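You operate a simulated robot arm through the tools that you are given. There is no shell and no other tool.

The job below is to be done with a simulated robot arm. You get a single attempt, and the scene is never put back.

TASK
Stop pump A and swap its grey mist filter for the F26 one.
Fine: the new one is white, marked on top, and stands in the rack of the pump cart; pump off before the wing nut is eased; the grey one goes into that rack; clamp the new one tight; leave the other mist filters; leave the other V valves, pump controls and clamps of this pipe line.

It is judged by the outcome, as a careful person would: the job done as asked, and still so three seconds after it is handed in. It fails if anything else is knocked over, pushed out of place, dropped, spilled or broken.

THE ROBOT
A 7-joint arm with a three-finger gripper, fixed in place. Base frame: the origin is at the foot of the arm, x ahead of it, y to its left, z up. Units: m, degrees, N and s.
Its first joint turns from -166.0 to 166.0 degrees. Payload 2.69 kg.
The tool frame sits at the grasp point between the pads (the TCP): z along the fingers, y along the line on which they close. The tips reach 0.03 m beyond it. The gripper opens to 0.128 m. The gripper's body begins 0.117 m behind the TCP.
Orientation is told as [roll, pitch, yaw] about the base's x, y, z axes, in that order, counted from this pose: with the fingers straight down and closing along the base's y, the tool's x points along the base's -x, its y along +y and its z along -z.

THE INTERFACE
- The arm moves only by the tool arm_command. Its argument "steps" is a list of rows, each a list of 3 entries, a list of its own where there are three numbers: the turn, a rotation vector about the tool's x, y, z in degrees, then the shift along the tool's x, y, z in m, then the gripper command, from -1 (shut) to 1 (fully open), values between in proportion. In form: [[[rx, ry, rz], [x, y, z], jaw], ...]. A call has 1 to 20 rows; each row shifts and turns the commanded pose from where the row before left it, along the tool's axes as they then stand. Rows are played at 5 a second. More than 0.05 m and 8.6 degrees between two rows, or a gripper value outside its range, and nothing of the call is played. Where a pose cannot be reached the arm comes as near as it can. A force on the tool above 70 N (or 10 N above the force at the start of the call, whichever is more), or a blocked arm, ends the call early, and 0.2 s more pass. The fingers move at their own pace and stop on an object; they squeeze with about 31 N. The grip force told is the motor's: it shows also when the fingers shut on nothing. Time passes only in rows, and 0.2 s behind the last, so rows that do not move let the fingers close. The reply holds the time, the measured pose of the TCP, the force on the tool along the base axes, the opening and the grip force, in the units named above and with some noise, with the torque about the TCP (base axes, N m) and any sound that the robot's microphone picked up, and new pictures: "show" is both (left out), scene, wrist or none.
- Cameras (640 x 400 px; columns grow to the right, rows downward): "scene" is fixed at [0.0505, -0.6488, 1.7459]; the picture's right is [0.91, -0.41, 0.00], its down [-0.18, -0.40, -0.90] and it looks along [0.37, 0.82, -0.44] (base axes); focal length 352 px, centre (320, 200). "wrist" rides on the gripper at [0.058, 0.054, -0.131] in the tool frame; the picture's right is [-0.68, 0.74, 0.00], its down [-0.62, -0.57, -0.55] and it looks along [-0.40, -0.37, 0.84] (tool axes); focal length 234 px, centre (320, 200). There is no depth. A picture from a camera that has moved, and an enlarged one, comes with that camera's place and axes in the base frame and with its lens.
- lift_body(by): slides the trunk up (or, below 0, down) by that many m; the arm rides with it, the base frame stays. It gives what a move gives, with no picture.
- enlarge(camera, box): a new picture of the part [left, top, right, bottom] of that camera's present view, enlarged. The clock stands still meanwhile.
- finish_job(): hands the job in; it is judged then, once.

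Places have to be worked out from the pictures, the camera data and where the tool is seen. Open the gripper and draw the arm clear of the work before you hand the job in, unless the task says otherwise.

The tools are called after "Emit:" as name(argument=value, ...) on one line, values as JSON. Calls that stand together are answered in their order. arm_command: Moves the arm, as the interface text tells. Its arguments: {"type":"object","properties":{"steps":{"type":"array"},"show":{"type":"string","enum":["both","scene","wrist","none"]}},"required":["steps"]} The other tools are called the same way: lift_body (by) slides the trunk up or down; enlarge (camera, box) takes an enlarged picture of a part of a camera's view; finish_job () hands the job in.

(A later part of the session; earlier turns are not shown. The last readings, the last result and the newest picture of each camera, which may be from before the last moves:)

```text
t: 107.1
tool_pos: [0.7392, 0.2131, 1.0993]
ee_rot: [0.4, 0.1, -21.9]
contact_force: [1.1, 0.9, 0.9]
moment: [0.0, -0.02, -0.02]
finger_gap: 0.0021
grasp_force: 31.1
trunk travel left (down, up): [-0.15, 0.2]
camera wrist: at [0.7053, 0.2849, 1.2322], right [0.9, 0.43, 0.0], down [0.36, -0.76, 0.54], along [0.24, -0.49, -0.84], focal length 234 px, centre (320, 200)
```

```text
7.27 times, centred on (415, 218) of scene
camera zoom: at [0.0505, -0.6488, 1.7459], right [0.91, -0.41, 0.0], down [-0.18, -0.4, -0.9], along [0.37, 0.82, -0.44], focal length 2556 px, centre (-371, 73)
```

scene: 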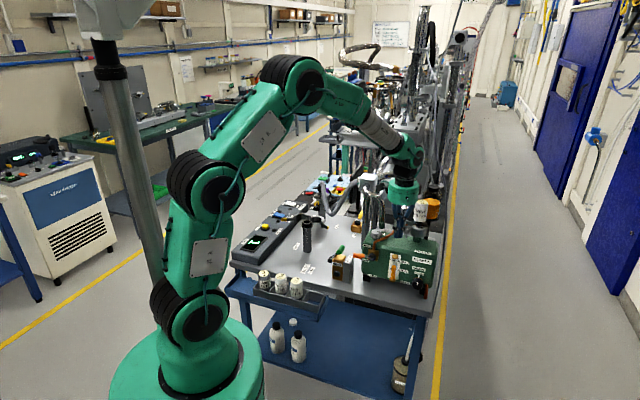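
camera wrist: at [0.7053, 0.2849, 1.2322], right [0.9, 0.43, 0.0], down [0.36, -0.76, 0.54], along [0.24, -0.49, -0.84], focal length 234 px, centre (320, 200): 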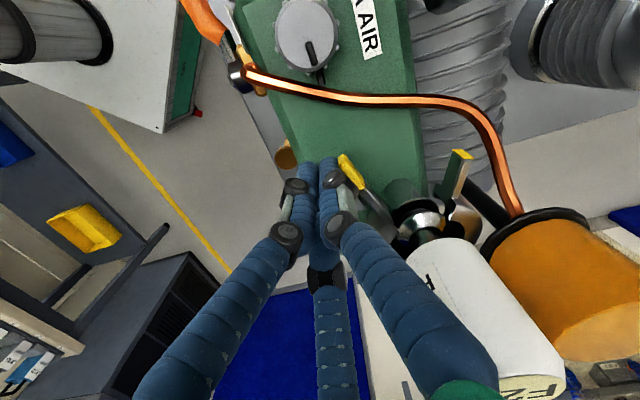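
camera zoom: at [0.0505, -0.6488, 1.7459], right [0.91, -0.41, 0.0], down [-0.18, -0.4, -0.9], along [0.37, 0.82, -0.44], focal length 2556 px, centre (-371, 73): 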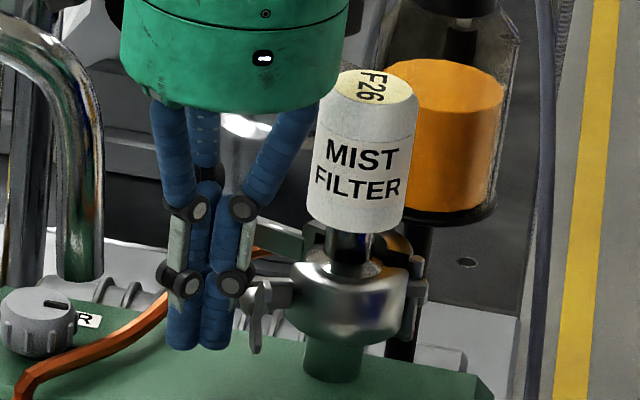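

Clamp half-way closed on the new filter, filter upright, no forces. I continue the last 20°.

Emit:
arm_command(steps=[[[0, 0, 7], [0, 0, 0], -1], [[0, 0, 7], [0, 0, 0], -1], [[0, 0, 0], [0.0026, 0.0105, 0], -1], [[0, 0, 0], [0.0026, 0.0105, 0], -1], [[0, 0, 7.5], [0, 0, 0], -1], [[0, 0, 7.5], [0, 0, 0], -1], [[0, 0, 0], [0.0026, 0.0062, 0], -1], [[0, 0, 0], [0.0026, 0.0062, 0], -1], [[0, 0, 0], [0, 0, 0], -1]])

Emit:
enlarge(camera="wrist", box=[220, 60, 420, 240])

Emit:
enlarge(camera="scene", box=[385, 190, 445, 245])

```text
t: 109.1
tool_pos: [0.7543, 0.2455, 1.1021]
ee_rot: [0.2, 0.3, -50.9]
contact_force: [0.9, 0.3, 0.8]
moment: [-0.01, 0.0, 0.01]
finger_gap: 0.002
grasp_force: 30.8
trunk travel left (down, up): [-0.15, 0.2]
camera wrist: at [0.7589, 0.3243, 1.2329], right [1.0, -0.06, 0.0], down [-0.05, -0.84, 0.54], along [-0.03, -0.54, -0.84], focal length 234 px, centre (320, 200)
```

scene: 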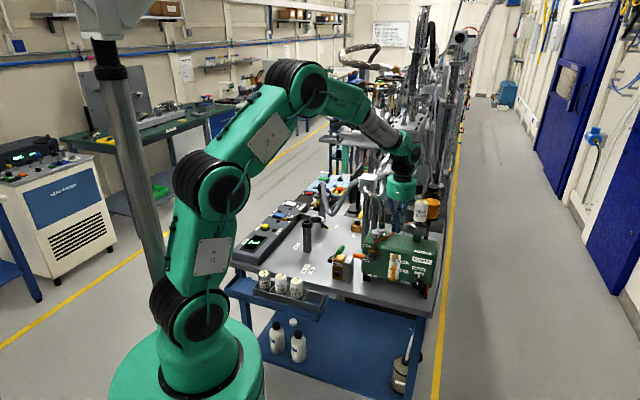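
wrist: 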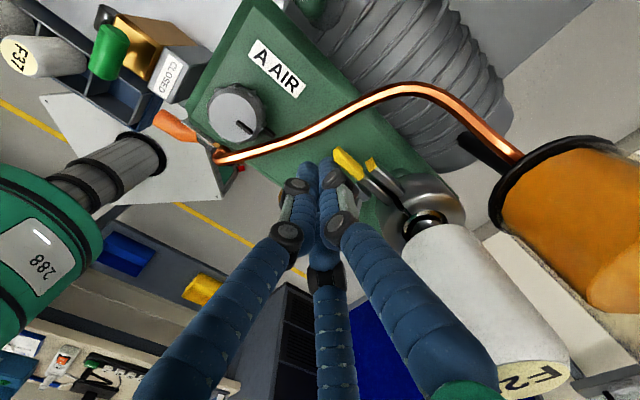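

```text
2.22 times, centred on (320, 150) of wrist
camera zoom: at [0.7589, 0.3243, 1.2329], right [1.0, -0.06, 0.0], down [-0.05, -0.84, 0.54], along [-0.03, -0.54, -0.84], focal length 520 px, centre (320, 311)
```

zoom: 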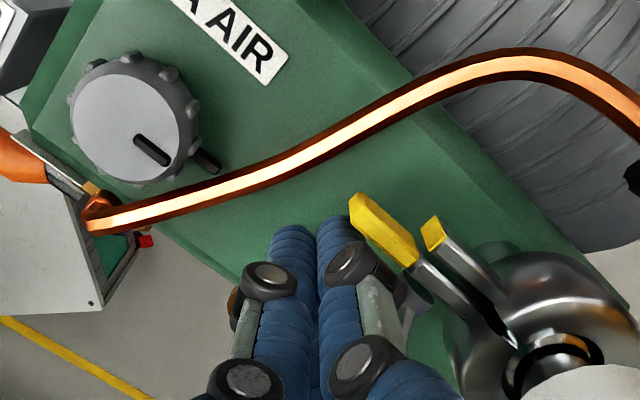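

```text
7.27 times, centred on (415, 218) of scene
camera zoom: at [0.0505, -0.6488, 1.7459], right [0.91, -0.41, 0.0], down [-0.18, -0.4, -0.9], along [0.37, 0.82, -0.44], focal length 2556 px, centre (-371, 73)
```

zoom: 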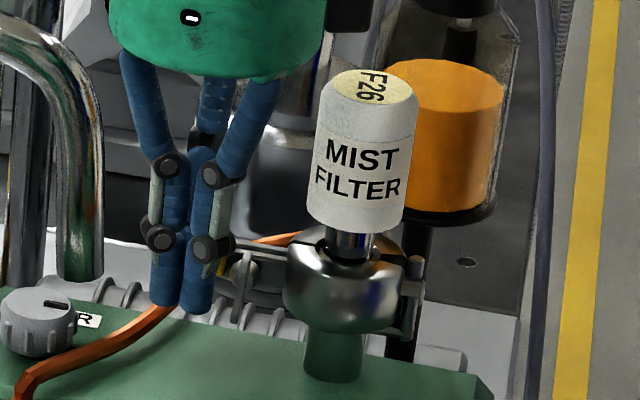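

Nearly closed. I press the last few millimetres until the halves meet resistance.

Emit:
arm_command(steps=[[[0, 0, 0], [0.0003, 0.002, 0], -1], [[0, 0, 0], [0.0003, 0.002, 0], -1], [[0, 0, 0], [0.0003, 0.002, 0], -1], [[0, 0, 0], [0, 0, 0], -1]])

Emit:
enlarge(camera="wrist", box=[260, 100, 400, 240])

Emit:
enlarge(camera="scene", box=[395, 205, 440, 240])

```text
t: 110.1
tool_pos: [0.7555, 0.2479, 1.1013]
ee_rot: [0.1, 0.3, -50.9]
contact_force: [-18.2, -21.0, -0.8]
moment: [-0.14, 0.13, -0.05]
finger_gap: 0.0022
grasp_force: 31.3
trunk travel left (down, up): [-0.15, 0.2]
camera wrist: at [0.7616, 0.3269, 1.2325], right [1.0, -0.06, 0.0], down [-0.05, -0.84, 0.54], along [-0.04, -0.54, -0.84], focal length 234 px, centre (320, 200)
```

scene: 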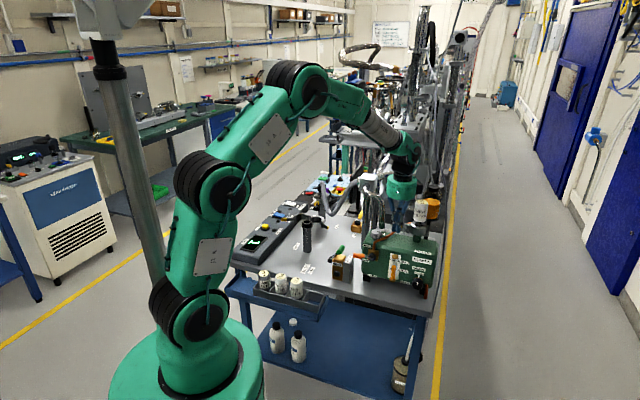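
wrist: 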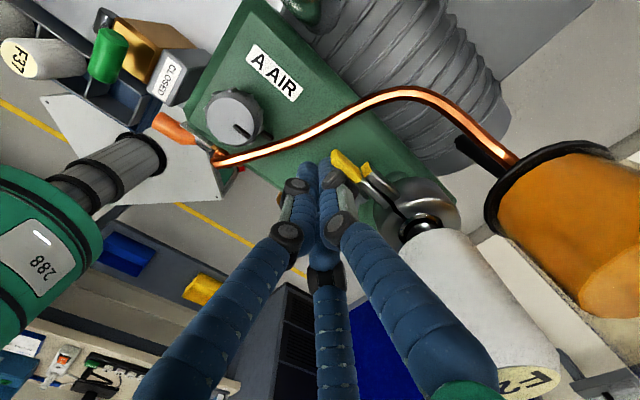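

```text
2.86 times, centred on (330, 170) of wrist
camera zoom: at [0.7616, 0.3269, 1.2325], right [1.0, -0.06, 0.0], down [-0.05, -0.84, 0.54], along [-0.04, -0.54, -0.84], focal length 669 px, centre (291, 286)
```

zoom: 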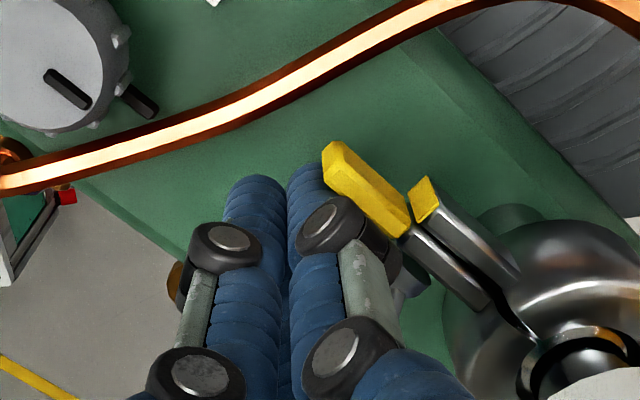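

```text
11.43 times, centred on (418, 222) of scene
camera zoom: at [0.0505, -0.6488, 1.7459], right [0.91, -0.41, 0.0], down [-0.18, -0.4, -0.9], along [0.37, 0.82, -0.44], focal length 4017 px, centre (-794, -57)
```

zoom: 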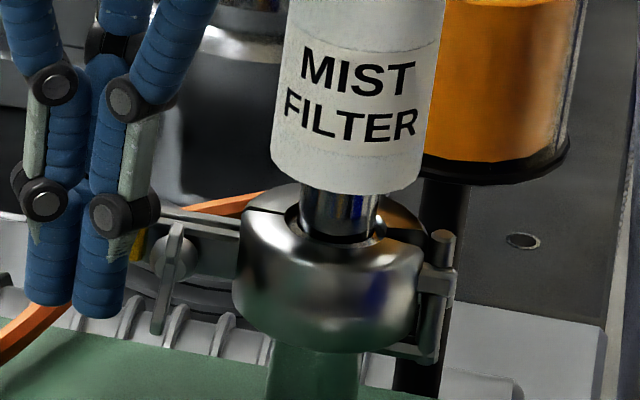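

The clamp is closed around the new filter (28 N stop, ring halves mated as before). I back off, rise, and check it stays closed.

Emit:
arm_command(steps=[[[0, 0, 0], [-0.002, -0.012, 0], -1], [[0, 0, 0], [-0.001, -0.012, 0], -1], [[0, 0, 0], [0, 0, -0.04], -1], [[0, 0, 0], [0, 0, -0.045], -1], [[0, 0, 0], [0, 0, -0.045], -1], [[0, 0, 0], [0, 0, -0.045], -1], [[0, 0, 0], [0, 0, -0.04], -1]])

Emit:
enlarge(camera="wrist", box=[260, 60, 400, 200])

Emit:
enlarge(camera="scene", box=[395, 205, 440, 240])

```text
t: 111.7
tool_pos: [0.7402, 0.2299, 1.3183]
ee_rot: [0.2, 0.3, -51.0]
contact_force: [-0.6, -0.1, -0.7]
moment: [-0.02, 0.02, -0.01]
finger_gap: 0.0021
grasp_force: 31.1
trunk travel left (down, up): [-0.15, 0.2]
camera wrist: at [0.7447, 0.3082, 1.4482], right [1.0, -0.06, 0.0], down [-0.05, -0.84, 0.54], along [-0.03, -0.54, -0.84], focal length 234 px, centre (320, 200)
```

scene: 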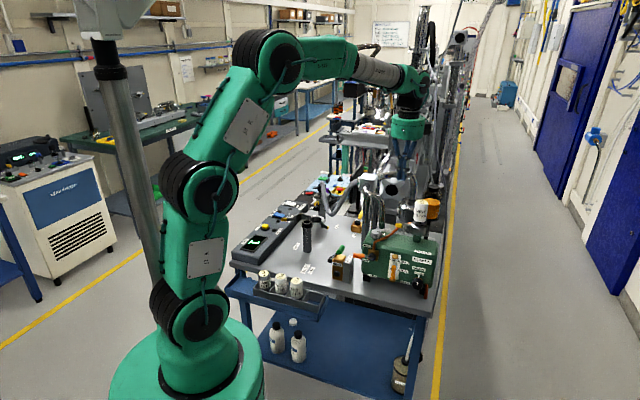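
wrist: 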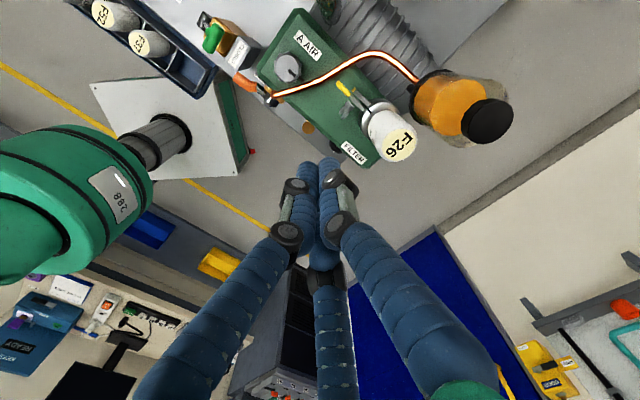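

```text
2.86 times, centred on (330, 130) of wrist
camera zoom: at [0.7447, 0.3082, 1.4482], right [1.0, -0.06, 0.0], down [-0.05, -0.84, 0.54], along [-0.03, -0.54, -0.84], focal length 669 px, centre (291, 400)
```

zoom: 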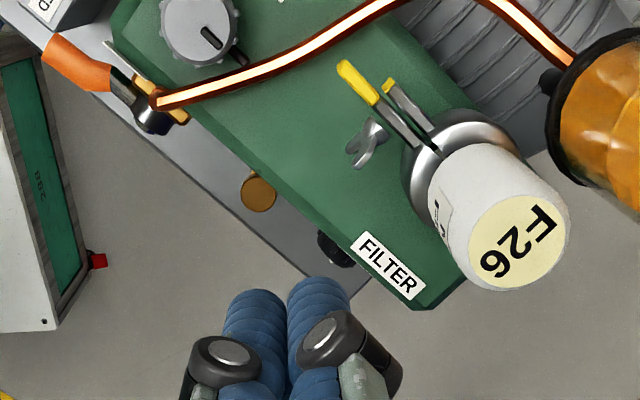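

```text
11.43 times, centred on (418, 222) of scene
camera zoom: at [0.0505, -0.6488, 1.7459], right [0.91, -0.41, 0.0], down [-0.18, -0.4, -0.9], along [0.37, 0.82, -0.44], focal length 4017 px, centre (-794, -57)
```

zoom: 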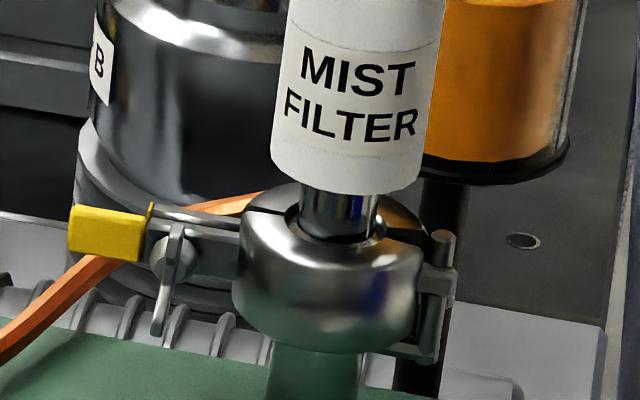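

The clamp stays closed, matching its original position. Now I bring the tool back to the horizontal pose in front of the wing nut for tightening.

Emit:
arm_command(steps=[[[0, 0, 0], [-0.0135, -0.0431, 0.006], -0.3], [[0, 0, 0], [-0.0135, -0.0431, 0.006], -0.3], [[0, 0, 0], [-0.0135, -0.0431, 0.006], -0.3], [[0, 0, -8.1], [0, 0, 0], -0.3], [[0, 0, -8.1], [0, 0, 0], -0.3], [[0, 0, -8.1], [0, 0, 0], -0.3], [[0, 0, -8.1], [0, 0, 0], -0.3], [[0, 0, -8.1], [0, 0, 0], -0.3], [[0, 0, -8.1], [0, 0, 0], -0.3], [[0, 0, -8.1], [0, 0, 0], -0.3], [[0, 0, -8.1], [0, 0, 0], -0.3], [[0, 0, -8.1], [0, 0, 0], -0.3], [[0, 0, -8.1], [0, 0, 0], -0.3], [[0, 0, -8.1], [0, 0, 0], -0.3], [[0, 0, -8.1], [0, 0, 0], -0.3]], show="none")

Emit:
arm_command(steps=[[[0, -8.2, 0], [0, 0, 0], -0.3], [[0, -8.2, 0], [0, 0, 0], -0.3], [[0, -8.2, 0], [0, 0, 0], -0.3], [[0, -8.2, 0], [0, 0, 0], -0.3], [[0, -8.2, 0], [0, 0, 0], -0.3], [[0, -8.2, 0], [0, 0, 0], -0.3], [[0, -8.2, 0], [0, 0, 0], -0.3], [[0, -8.2, 0], [0, 0, 0], -0.3], [[0, -8.2, 0], [0, 0, 0], -0.3], [[0, -8.2, 0], [0, 0, 0], -0.3], [[0, -8.0, 0], [0, 0, 0], -0.3], [[0, 0, 0], [0, 0, 0], -0.3]])

```text
t: 114.9
tool_pos: [0.6667, 0.1173, 1.2966]
ee_rot: [0.3, -0.3, 46.5]
contact_force: [0.2, 0.6, -0.8]
moment: [0.04, -0.01, 0.0]
finger_gap: 0.0448
grasp_force: 0.0
trunk travel left (down, up): [-0.15, 0.2]
```

```text
t: 117.5
tool_pos: [0.6678, 0.1185, 1.2972]
ee_rot: [138.7, -89.6, -92.4]
contact_force: [-0.1, 0.4, -0.6]
moment: [0.05, -0.04, 0.03]
finger_gap: 0.0447
grasp_force: 0.1
trunk travel left (down, up): [-0.15, 0.2]
camera wrist: at [0.5377, 0.0609, 1.2388], right [-0.53, 0.5, 0.68], down [0.03, -0.79, 0.61], along [0.85, 0.35, 0.41], focal length 234 px, centre (320, 200)
```

scene: 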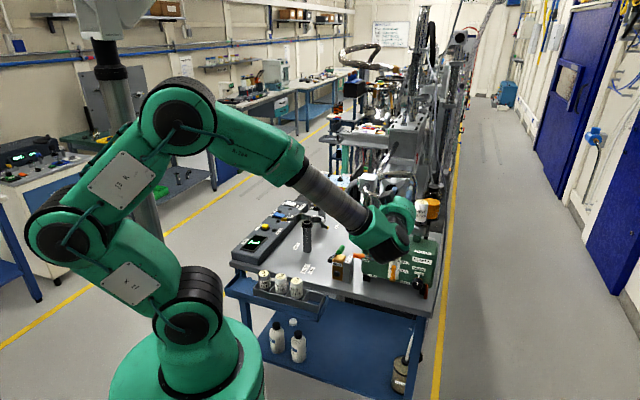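
wrist: 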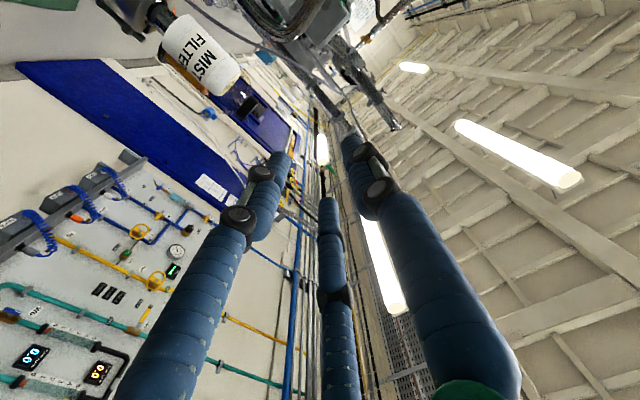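

Tool is level on the nut axis. I roll 8° and lower to nut height at 15 cm standoff, then measure the wing angle.

Emit:
arm_command(steps=[[[0, 0, 8], [0, 0, 0], -0.3], [[0, 0, 0], [0.0408, -0.0057, 0], -0.3], [[0, 0, 0], [0.0408, -0.0057, 0], -0.3], [[0, 0, 0], [0.0408, -0.0057, 0], -0.3], [[0, 0, 0], [0.0408, -0.0057, 0], -0.3], [[0, 0, 0], [0.0408, -0.0057, 0], -0.3], [[0, 0, 0], [0, 0, 0.045], -0.3], [[0, 0, 0], [0, 0, 0.035], -0.3], [[0, 0, 0], [0, 0, 0], -0.3]])

Emit:
enlarge(camera="wrist", box=[270, 90, 370, 180])

Emit:
enlarge(camera="scene", box=[395, 210, 435, 240])

```text
t: 119.5
tool_pos: [0.7221, 0.1784, 1.0921]
ee_rot: [91.3, -81.7, -45.0]
contact_force: [0.3, -0.3, 0.0]
moment: [0.03, -0.03, 0.0]
finger_gap: 0.0448
grasp_force: 0.1
trunk travel left (down, up): [-0.15, 0.2]
camera wrist: at [0.5869, 0.1254, 1.0417], right [-0.46, 0.43, 0.78], down [0.09, -0.85, 0.53], along [0.88, 0.31, 0.35], focal length 234 px, centre (320, 200)
```

scene: 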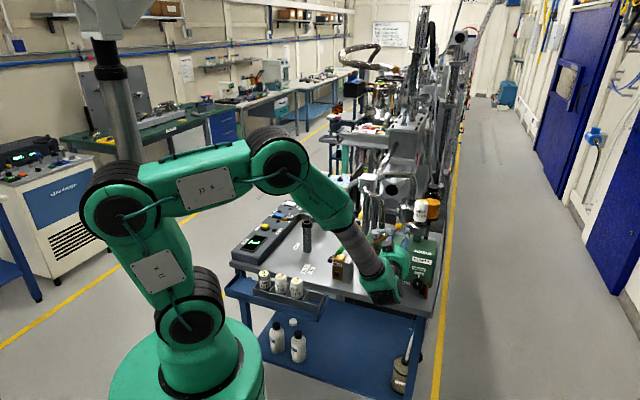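
wrist: 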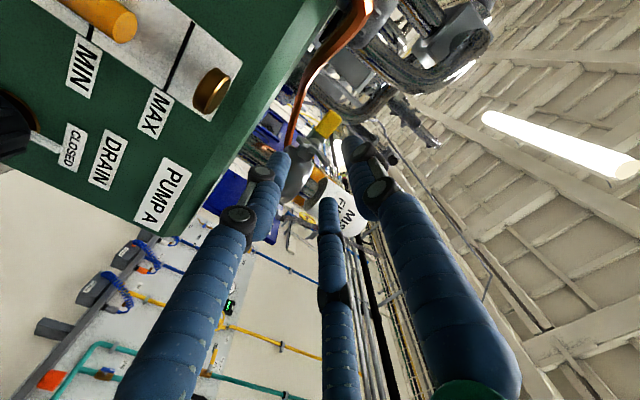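

```text
4.44 times, centred on (320, 135) of wrist
camera zoom: at [0.5869, 0.1254, 1.0417], right [-0.46, 0.43, 0.78], down [0.09, -0.85, 0.53], along [0.88, 0.31, 0.35], focal length 1041 px, centre (320, 489)
```

zoom: 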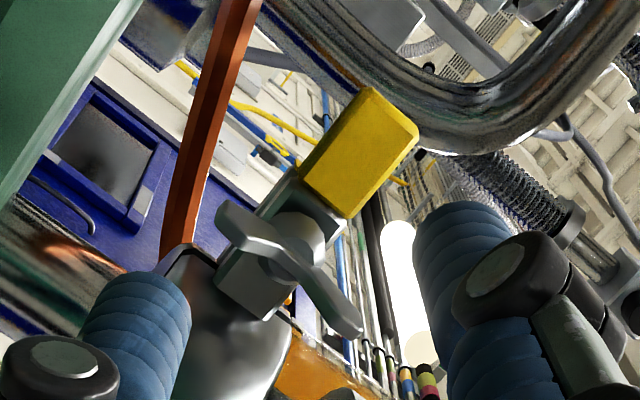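

```text
13.33 times, centred on (415, 225) of scene
camera zoom: at [0.0505, -0.6488, 1.7459], right [0.91, -0.41, 0.0], down [-0.18, -0.4, -0.9], along [0.37, 0.82, -0.44], focal length 4687 px, centre (-947, -133)
```

zoom: 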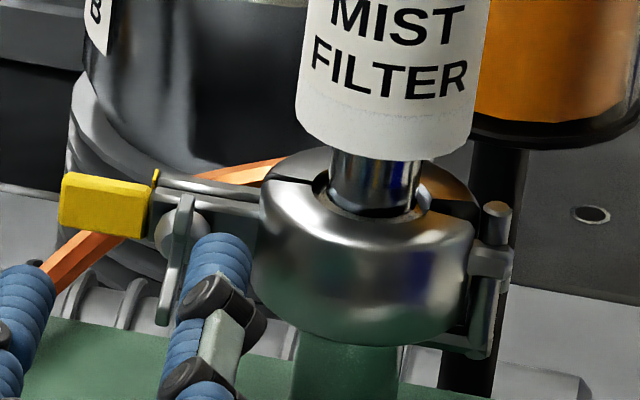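

Wing angle matches the pads (γ≈0). I apply the 4 mm offset, advance to the nut and close to the same 2 cm gap as before.

Emit:
arm_command(steps=[[[0, 0, 0], [0.0021, -0.0082, 0], -0.3], [[0, 0, 0], [0, 0, 0.015], -0.3], [[0, 0, 0], [0, 0, 0.015], -0.3], [[0, 0, 0], [0, 0, 0.0145], -0.3], [[0, 0, 0], [0, 0, 0], -0.5], [[0, 0, 0], [0, 0, 0], -0.62], [[0, 0, 0], [0, 0, 0], -0.65], [[0, 0, 0], [0, 0, 0], -0.65]])

Emit:
enlarge(camera="wrist", box=[270, 100, 370, 190])

Emit:
enlarge(camera="scene", box=[395, 210, 435, 240])

```text
t: 121.3
tool_pos: [0.7585, 0.2035, 1.0888]
ee_rot: [91.3, -81.7, -45.0]
contact_force: [-0.3, 0.5, -0.3]
moment: [0.01, 0.0, -0.01]
finger_gap: 0.0226
grasp_force: 0.0
trunk travel left (down, up): [-0.15, 0.2]
camera wrist: at [0.6231, 0.152, 1.0385], right [-0.46, 0.43, 0.78], down [0.09, -0.85, 0.53], along [0.88, 0.31, 0.35], focal length 234 px, centre (320, 200)
```

scene: 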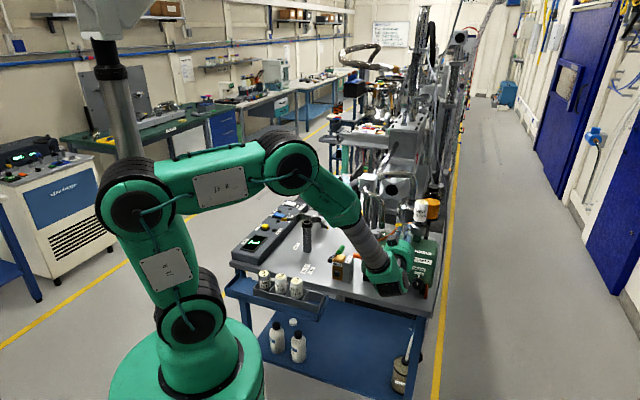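
wrist: 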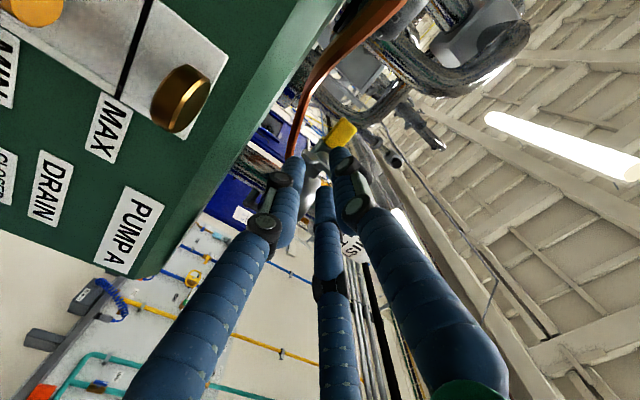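

```text
4.44 times, centred on (320, 145) of wrist
camera zoom: at [0.6231, 0.152, 1.0385], right [-0.46, 0.43, 0.78], down [0.09, -0.85, 0.53], along [0.88, 0.31, 0.35], focal length 1041 px, centre (320, 444)
```

zoom: 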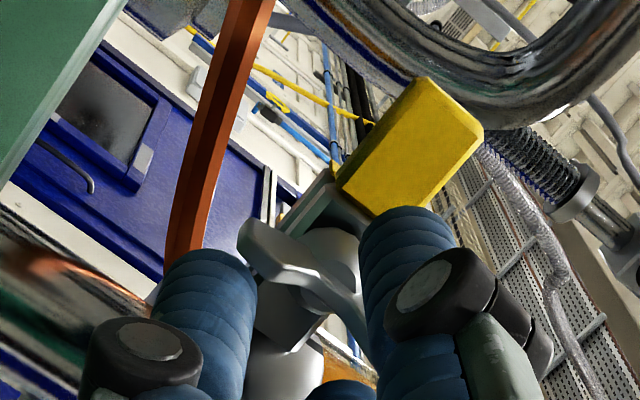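

```text
13.33 times, centred on (415, 225) of scene
camera zoom: at [0.0505, -0.6488, 1.7459], right [0.91, -0.41, 0.0], down [-0.18, -0.4, -0.9], along [0.37, 0.82, -0.44], focal length 4687 px, centre (-947, -133)
```

zoom: 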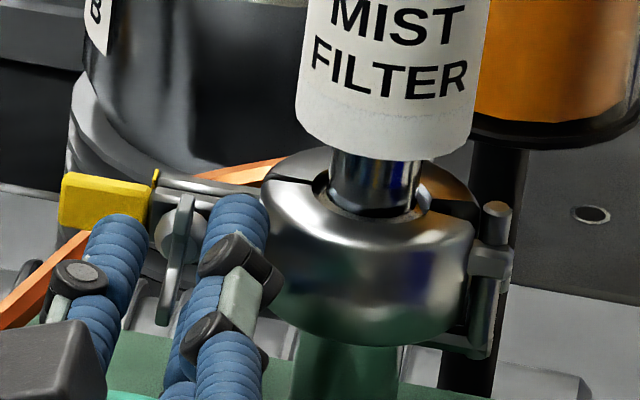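

The wings sit between the fingers. I roll the other way (clockwise, tightening), checking as I go.

Emit:
arm_command(steps=[[[0, 0, 8], [0.0006, 0, 0], -0.7], [[0, 0, 8], [0.0006, 0, 0], -0.7], [[0, 0, 8], [0.0006, 0, 0], -0.7], [[0, 0, 8], [0.0006, 0, 0], -0.7], [[0, 0, 8], [0.0006, 0, 0], -0.7], [[0, 0, 8], [0.0006, 0, 0], -0.7], [[0, 0, 0], [0, 0, 0], -0.7]])

Emit:
enlarge(camera="wrist", box=[270, 100, 370, 190])

Emit:
enlarge(camera="scene", box=[395, 210, 435, 240])

```text
t: 122.9
tool_pos: [0.7577, 0.2049, 1.0857]
ee_rot: [90.3, -33.6, -43.8]
contact_force: [-0.7, -0.5, -0.6]
moment: [0.03, -0.02, -0.02]
finger_gap: 0.0194
grasp_force: 0.0
trunk travel left (down, up): [-0.15, 0.2]
camera wrist: at [0.6097, 0.1647, 1.0974], right [0.11, -0.11, 0.99], down [0.22, -0.97, -0.13], along [0.97, 0.23, -0.08], focal length 234 px, centre (320, 200)
```

scene: 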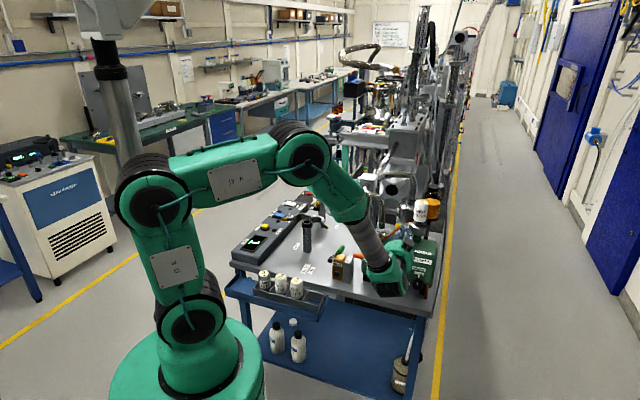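
wrist: 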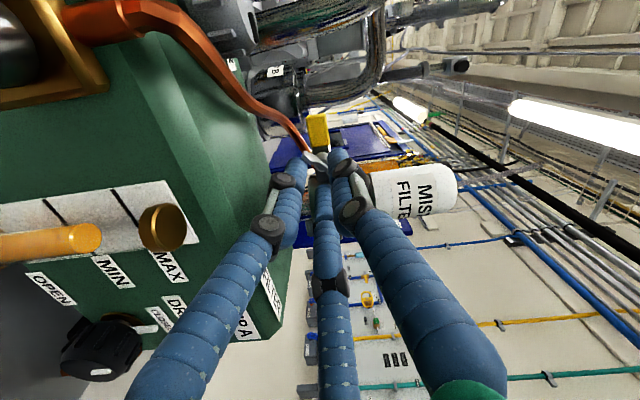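

```text
4.44 times, centred on (320, 145) of wrist
camera zoom: at [0.6097, 0.1647, 1.0974], right [0.11, -0.11, 0.99], down [0.22, -0.97, -0.13], along [0.97, 0.23, -0.08], focal length 1041 px, centre (320, 444)
```

zoom: 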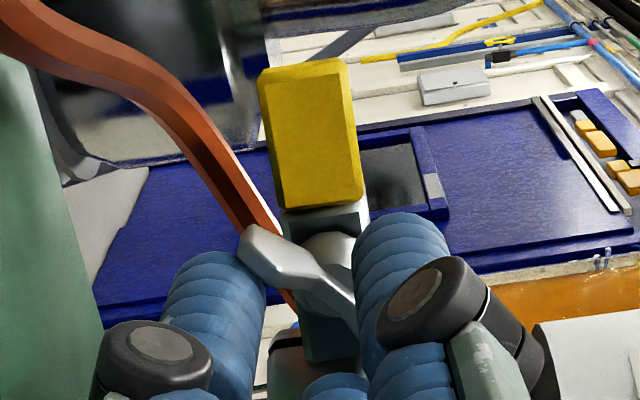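

```text
13.33 times, centred on (415, 225) of scene
camera zoom: at [0.0505, -0.6488, 1.7459], right [0.91, -0.41, 0.0], down [-0.18, -0.4, -0.9], along [0.37, 0.82, -0.44], focal length 4687 px, centre (-947, -133)
```

zoom: 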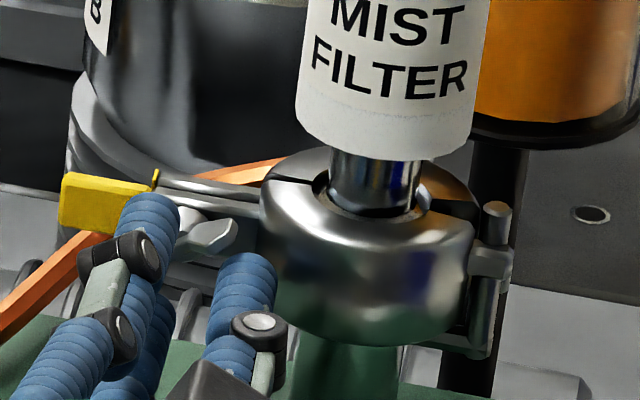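

The nut follows in the tightening direction. I continue another 56°.

Emit:
arm_command(steps=[[[0, 0, 8], [0.0006, 0, 0], -0.7], [[0, 0, 8], [0.0006, 0, 0], -0.7], [[0, 0, 8], [0.0006, 0, 0], -0.7], [[0, 0, 8], [0.0006, 0, 0], -0.7], [[0, 0, 8], [0.0006, 0, 0], -0.7], [[0, 0, 8], [0.0006, 0, 0], -0.7], [[0, 0, 8], [0.0006, 0, 0], -0.7], [[0, 0, 0], [0, 0, 0], -0.7]])

Emit:
enlarge(camera="wrist", box=[270, 100, 370, 190])

Emit:
enlarge(camera="scene", box=[395, 210, 435, 240])

```text
t: 124.7
tool_pos: [0.7542, 0.2084, 1.0849]
ee_rot: [90.2, 22.3, -43.7]
contact_force: [-1.1, 0.6, 0.5]
moment: [0.02, 0.0, 0.0]
finger_gap: 0.0192
grasp_force: 0.0
trunk travel left (down, up): [-0.15, 0.2]
camera wrist: at [0.6389, 0.1365, 1.1564], right [0.65, -0.63, 0.42], down [-0.12, -0.64, -0.76], along [0.75, 0.45, -0.49], focal length 234 px, centre (320, 200)
```

scene: 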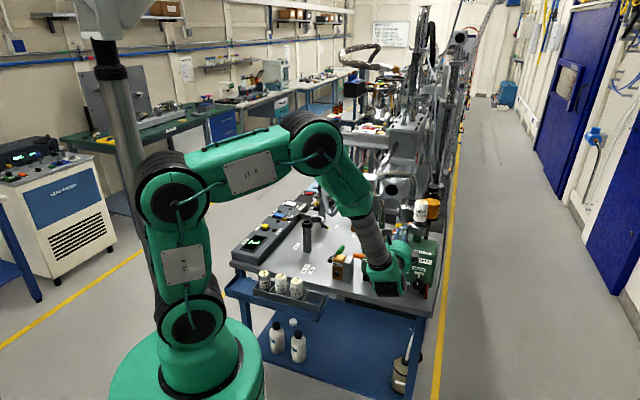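
wrist: 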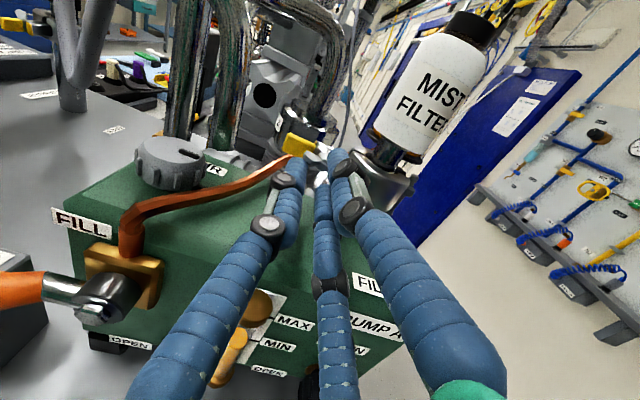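

```text
4.44 times, centred on (320, 145) of wrist
camera zoom: at [0.6389, 0.1365, 1.1564], right [0.65, -0.63, 0.42], down [-0.12, -0.64, -0.76], along [0.75, 0.45, -0.49], focal length 1041 px, centre (320, 444)
```

zoom: 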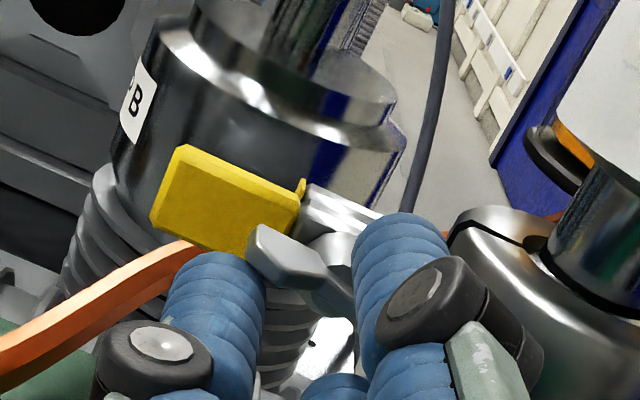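

```text
13.33 times, centred on (415, 225) of scene
camera zoom: at [0.0505, -0.6488, 1.7459], right [0.91, -0.41, 0.0], down [-0.18, -0.4, -0.9], along [0.37, 0.82, -0.44], focal length 4687 px, centre (-947, -133)
```

zoom: 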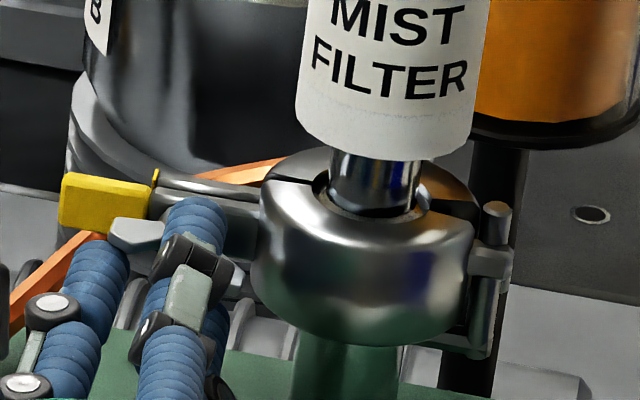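

Still following, at roughly 14° wing angle (tight position was 39°). I continue, then squeeze firmly for the last part.

Emit:
arm_command(steps=[[[0, 0, 8], [0.0006, 0, 0], -0.7], [[0, 0, 8], [0.0006, 0, 0], -0.7], [[0, 0, 6], [0.0004, 0, 0], -0.8], [[0, 0, 0], [0, 0, 0], -0.8]])

Emit:
enlarge(camera="wrist", box=[270, 100, 370, 190])

Emit:
enlarge(camera="scene", box=[395, 210, 435, 240])

```text
t: 125.7
tool_pos: [0.7545, 0.2095, 1.086]
ee_rot: [90.2, 44.3, -43.5]
contact_force: [0.1, 0.6, -0.8]
moment: [-0.06, 0.01, -0.02]
finger_gap: 0.0129
grasp_force: 0.0
trunk travel left (down, up): [-0.15, 0.2]
camera wrist: at [0.6594, 0.1172, 1.1643], right [0.72, -0.69, 0.05], down [-0.34, -0.43, -0.84], along [0.6, 0.59, -0.54], focal length 234 px, centre (320, 200)
```

scene: 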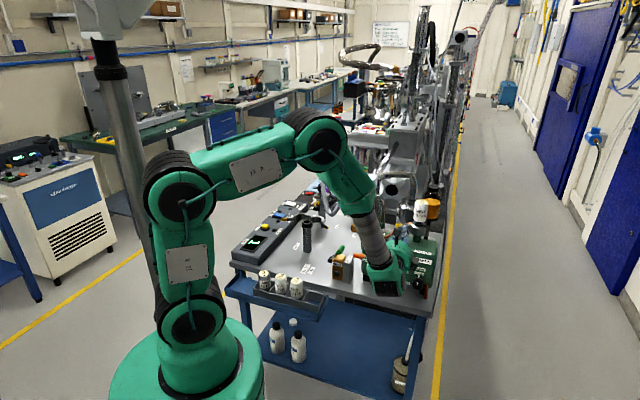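
wrist: 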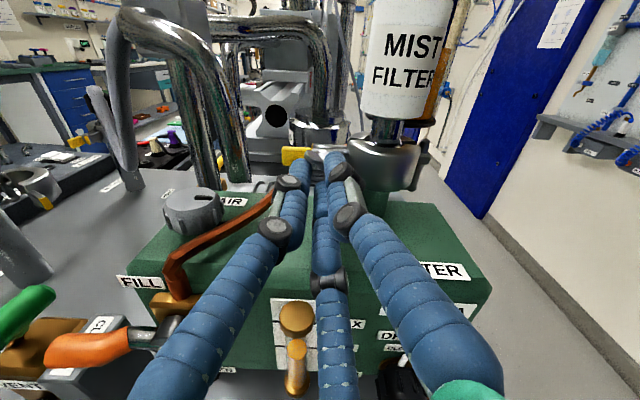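

```text
4.44 times, centred on (320, 145) of wrist
camera zoom: at [0.6594, 0.1172, 1.1643], right [0.72, -0.69, 0.05], down [-0.34, -0.43, -0.84], along [0.6, 0.59, -0.54], focal length 1041 px, centre (320, 444)
```

zoom: 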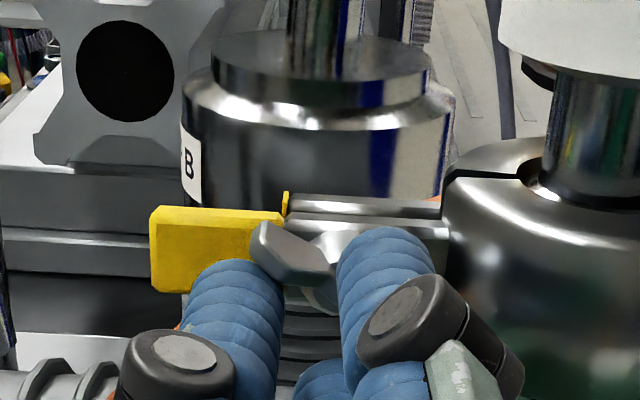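

```text
13.33 times, centred on (415, 225) of scene
camera zoom: at [0.0505, -0.6488, 1.7459], right [0.91, -0.41, 0.0], down [-0.18, -0.4, -0.9], along [0.37, 0.82, -0.44], focal length 4687 px, centre (-947, -133)
```

zoom: 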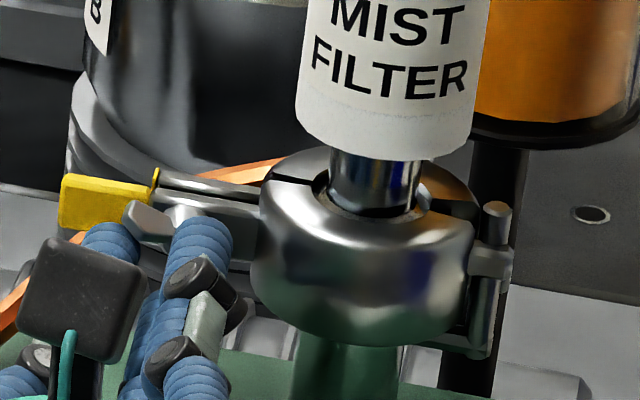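

The left wing tip is back at about its original tight position. I squeeze and keep turning until it resists.

Emit:
arm_command(steps=[[[0, 0, 5], [0.0003, 0, 0], -0.85], [[0, 0, 5], [0.0003, 0, 0], -0.85], [[0, 0, 0], [0, 0, 0], -0.85]])

Emit:
enlarge(camera="wrist", box=[270, 100, 370, 190])

Emit:
enlarge(camera="scene", box=[395, 210, 435, 240])

```text
t: 126.5
tool_pos: [0.7526, 0.2102, 1.0867]
ee_rot: [90.2, 54.3, -43.5]
contact_force: [-1.0, 3.3, -5.1]
moment: [-1.02, -1.21, 0.34]
finger_gap: 0.0127
grasp_force: 39.0
trunk travel left (down, up): [-0.15, 0.2]
camera wrist: at [0.6687, 0.1085, 1.1639], right [0.72, -0.69, -0.12], down [-0.45, -0.33, -0.83], along [0.53, 0.65, -0.54], focal length 234 px, centre (320, 200)
```

scene: 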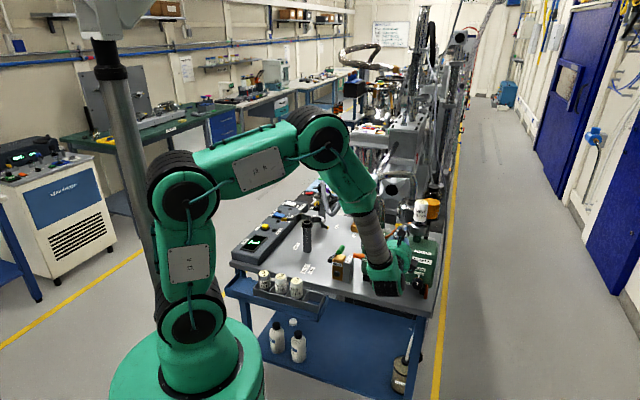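
wrist: 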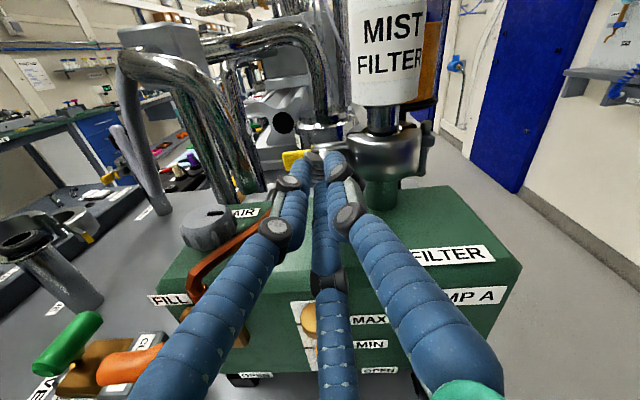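

```text
4.44 times, centred on (320, 145) of wrist
camera zoom: at [0.6687, 0.1085, 1.1639], right [0.72, -0.69, -0.12], down [-0.45, -0.33, -0.83], along [0.53, 0.65, -0.54], focal length 1041 px, centre (320, 444)
```

zoom: 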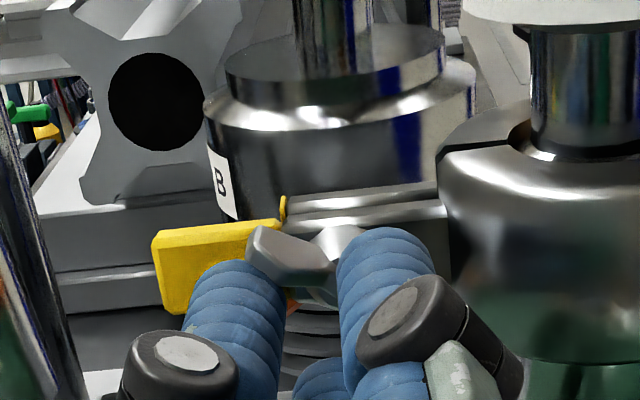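

```text
13.33 times, centred on (415, 225) of scene
camera zoom: at [0.0505, -0.6488, 1.7459], right [0.91, -0.41, 0.0], down [-0.18, -0.4, -0.9], along [0.37, 0.82, -0.44], focal length 4687 px, centre (-947, -133)
```

zoom: 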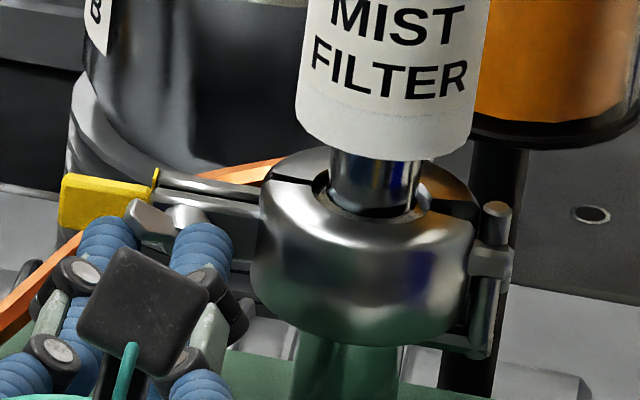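

Strong resisting torque (about 1.6 N·m about the nut axis) — the wing nut is tight at its stop. I open the fingers without turning back and retreat along the axis.

Emit:
arm_command(steps=[[[0, 0, 0], [0, 0, 0], -0.6], [[0, 0, 0], [0, 0, 0], -0.45], [[0, 0, 0], [0, 0, 0], -0.35], [[0, 0, 0], [0, 0, -0.015], -0.35], [[0, 0, 0], [0, 0, -0.03], -0.35], [[0, 0, 0], [0, 0, -0.04], -0.35], [[0, 0, 0], [0, 0, -0.04], -0.35]])

Emit:
enlarge(camera="wrist", box=[270, 90, 370, 180])

Emit:
enlarge(camera="scene", box=[395, 210, 435, 240])

```text
t: 128.1
tool_pos: [0.6676, 0.119, 1.0853]
ee_rot: [90.3, 54.2, -43.2]
contact_force: [0.9, 0.1, 0.3]
moment: [0.04, 0.02, 0.0]
finger_gap: 0.0415
grasp_force: 0.0
trunk travel left (down, up): [-0.15, 0.2]
camera wrist: at [0.5825, 0.0179, 1.164], right [0.72, -0.69, -0.12], down [-0.45, -0.33, -0.83], along [0.53, 0.65, -0.54], focal length 234 px, centre (320, 200)
```

scene: 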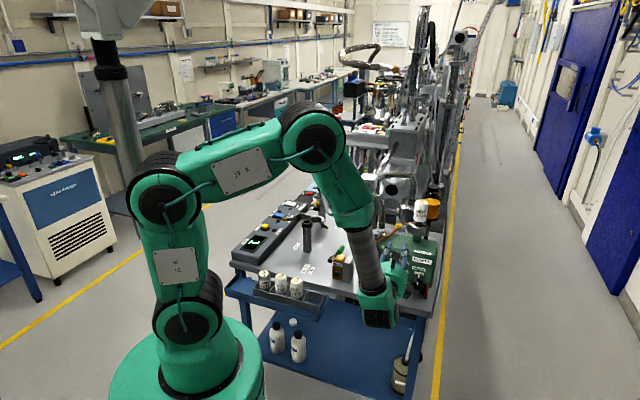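
wrist: 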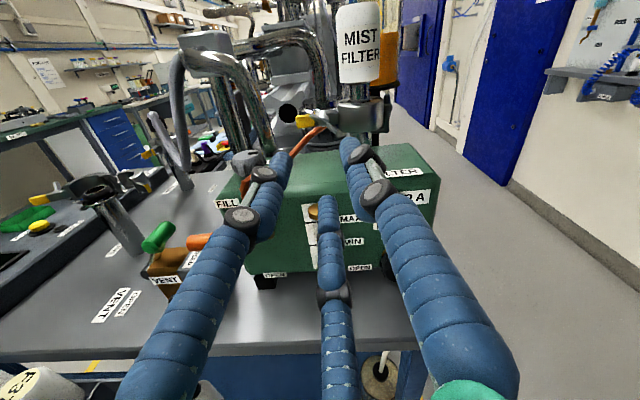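

```text
4.44 times, centred on (320, 135) of wrist
camera zoom: at [0.5825, 0.0179, 1.164], right [0.72, -0.69, -0.12], down [-0.45, -0.33, -0.83], along [0.53, 0.65, -0.54], focal length 1041 px, centre (320, 489)
```

zoom: 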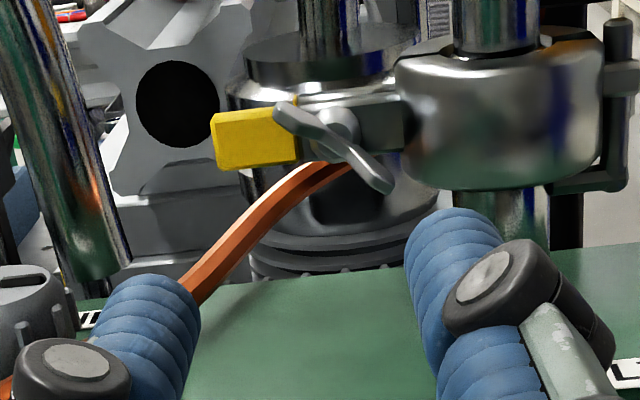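

```text
13.33 times, centred on (415, 225) of scene
camera zoom: at [0.0505, -0.6488, 1.7459], right [0.91, -0.41, 0.0], down [-0.18, -0.4, -0.9], along [0.37, 0.82, -0.44], focal length 4687 px, centre (-947, -133)
```

zoom: 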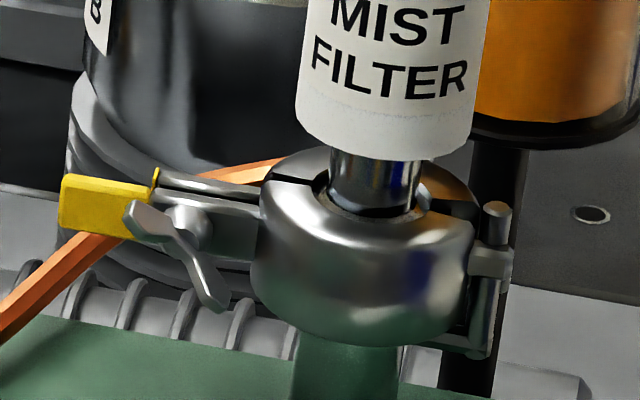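

The wing nut is back at its original tight angle. I open the gripper and draw the arm up and away.

Emit:
arm_command(steps=[[[0, 0, 0], [0, 0, -0.03], -0.3], [[0, 0, 0], [0.0324, 0.0235, -0.015], 0.2], [[0, 0, 0], [0.0324, 0.0235, -0.015], 0.6], [[0, 0, 0], [0.0324, 0.0235, -0.015], 1], [[0, 0, 0], [0.0324, 0.0235, -0.015], 1], [[0, 0, 0], [0.0324, 0.0235, -0.015], 1], [[0, 0, 0], [0.0324, 0.0235, 0], 1], [[0, 0, 0], [0, 0, 0], 1]])

Emit:
enlarge(camera="scene", box=[225, 170, 445, 310])

Emit:
enlarge(camera="scene", box=[250, 185, 320, 230])

Emit:
enlarge(camera="scene", box=[340, 180, 460, 290])

```text
t: 129.9
tool_pos: [0.5943, 0.042, 1.3271]
ee_rot: [90.4, 54.3, -43.4]
contact_force: [0.1, -0.2, -0.1]
moment: [-0.01, -0.01, -0.05]
finger_gap: 0.1283
grasp_force: 0.1
trunk travel left (down, up): [-0.15, 0.2]
camera wrist: at [0.5096, -0.0594, 1.4046], right [0.72, -0.69, -0.12], down [-0.45, -0.33, -0.83], along [0.53, 0.65, -0.54], focal length 234 px, centre (320, 200)
```

scene: 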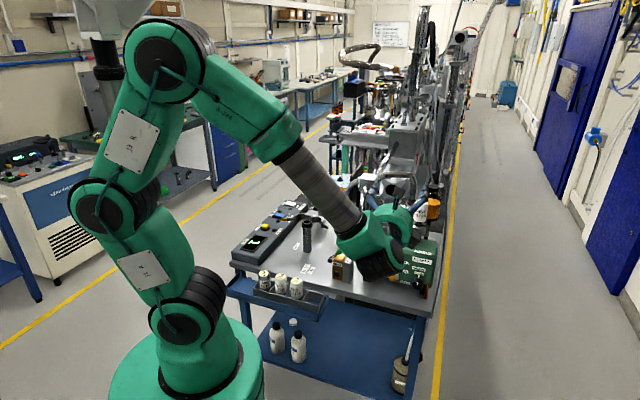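
wrist: 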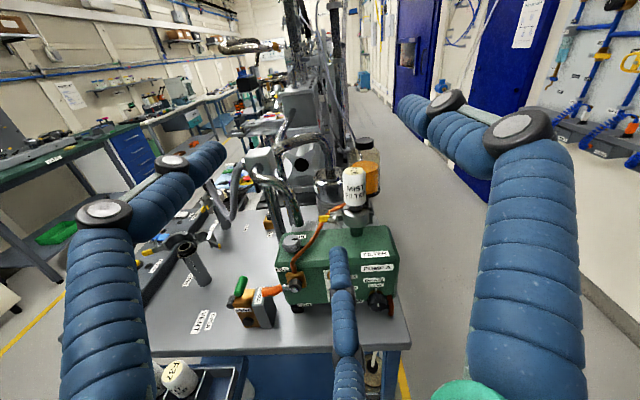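

```text
2.86 times, centred on (335, 240) of scene
camera zoom: at [0.0505, -0.6488, 1.7459], right [0.91, -0.41, 0.0], down [-0.18, -0.4, -0.9], along [0.37, 0.82, -0.44], focal length 1004 px, centre (277, 86)
```

zoom: 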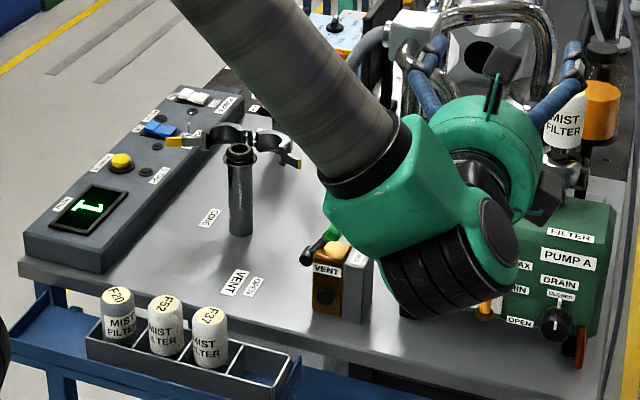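

```text
8.89 times, centred on (285, 208) of scene
camera zoom: at [0.0505, -0.6488, 1.7459], right [0.91, -0.41, 0.0], down [-0.18, -0.4, -0.9], along [0.37, 0.82, -0.44], focal length 3124 px, centre (631, 133)
```

zoom: 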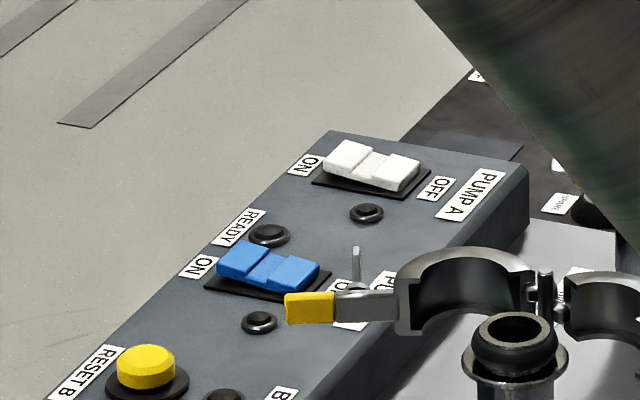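

```text
3.64 times, centred on (400, 235) of scene
camera zoom: at [0.0505, -0.6488, 1.7459], right [0.91, -0.41, 0.0], down [-0.18, -0.4, -0.9], along [0.37, 0.82, -0.44], focal length 1278 px, centre (29, 73)
```

zoom: 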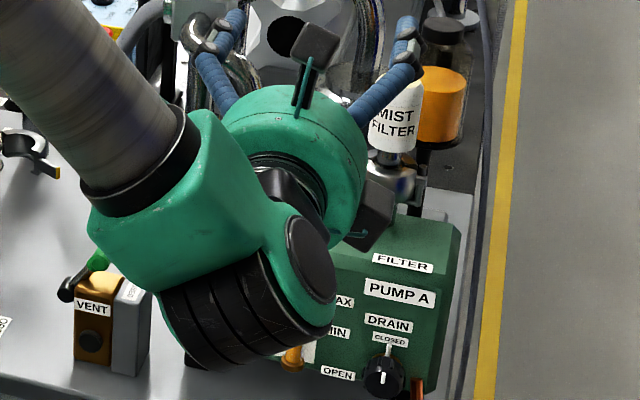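

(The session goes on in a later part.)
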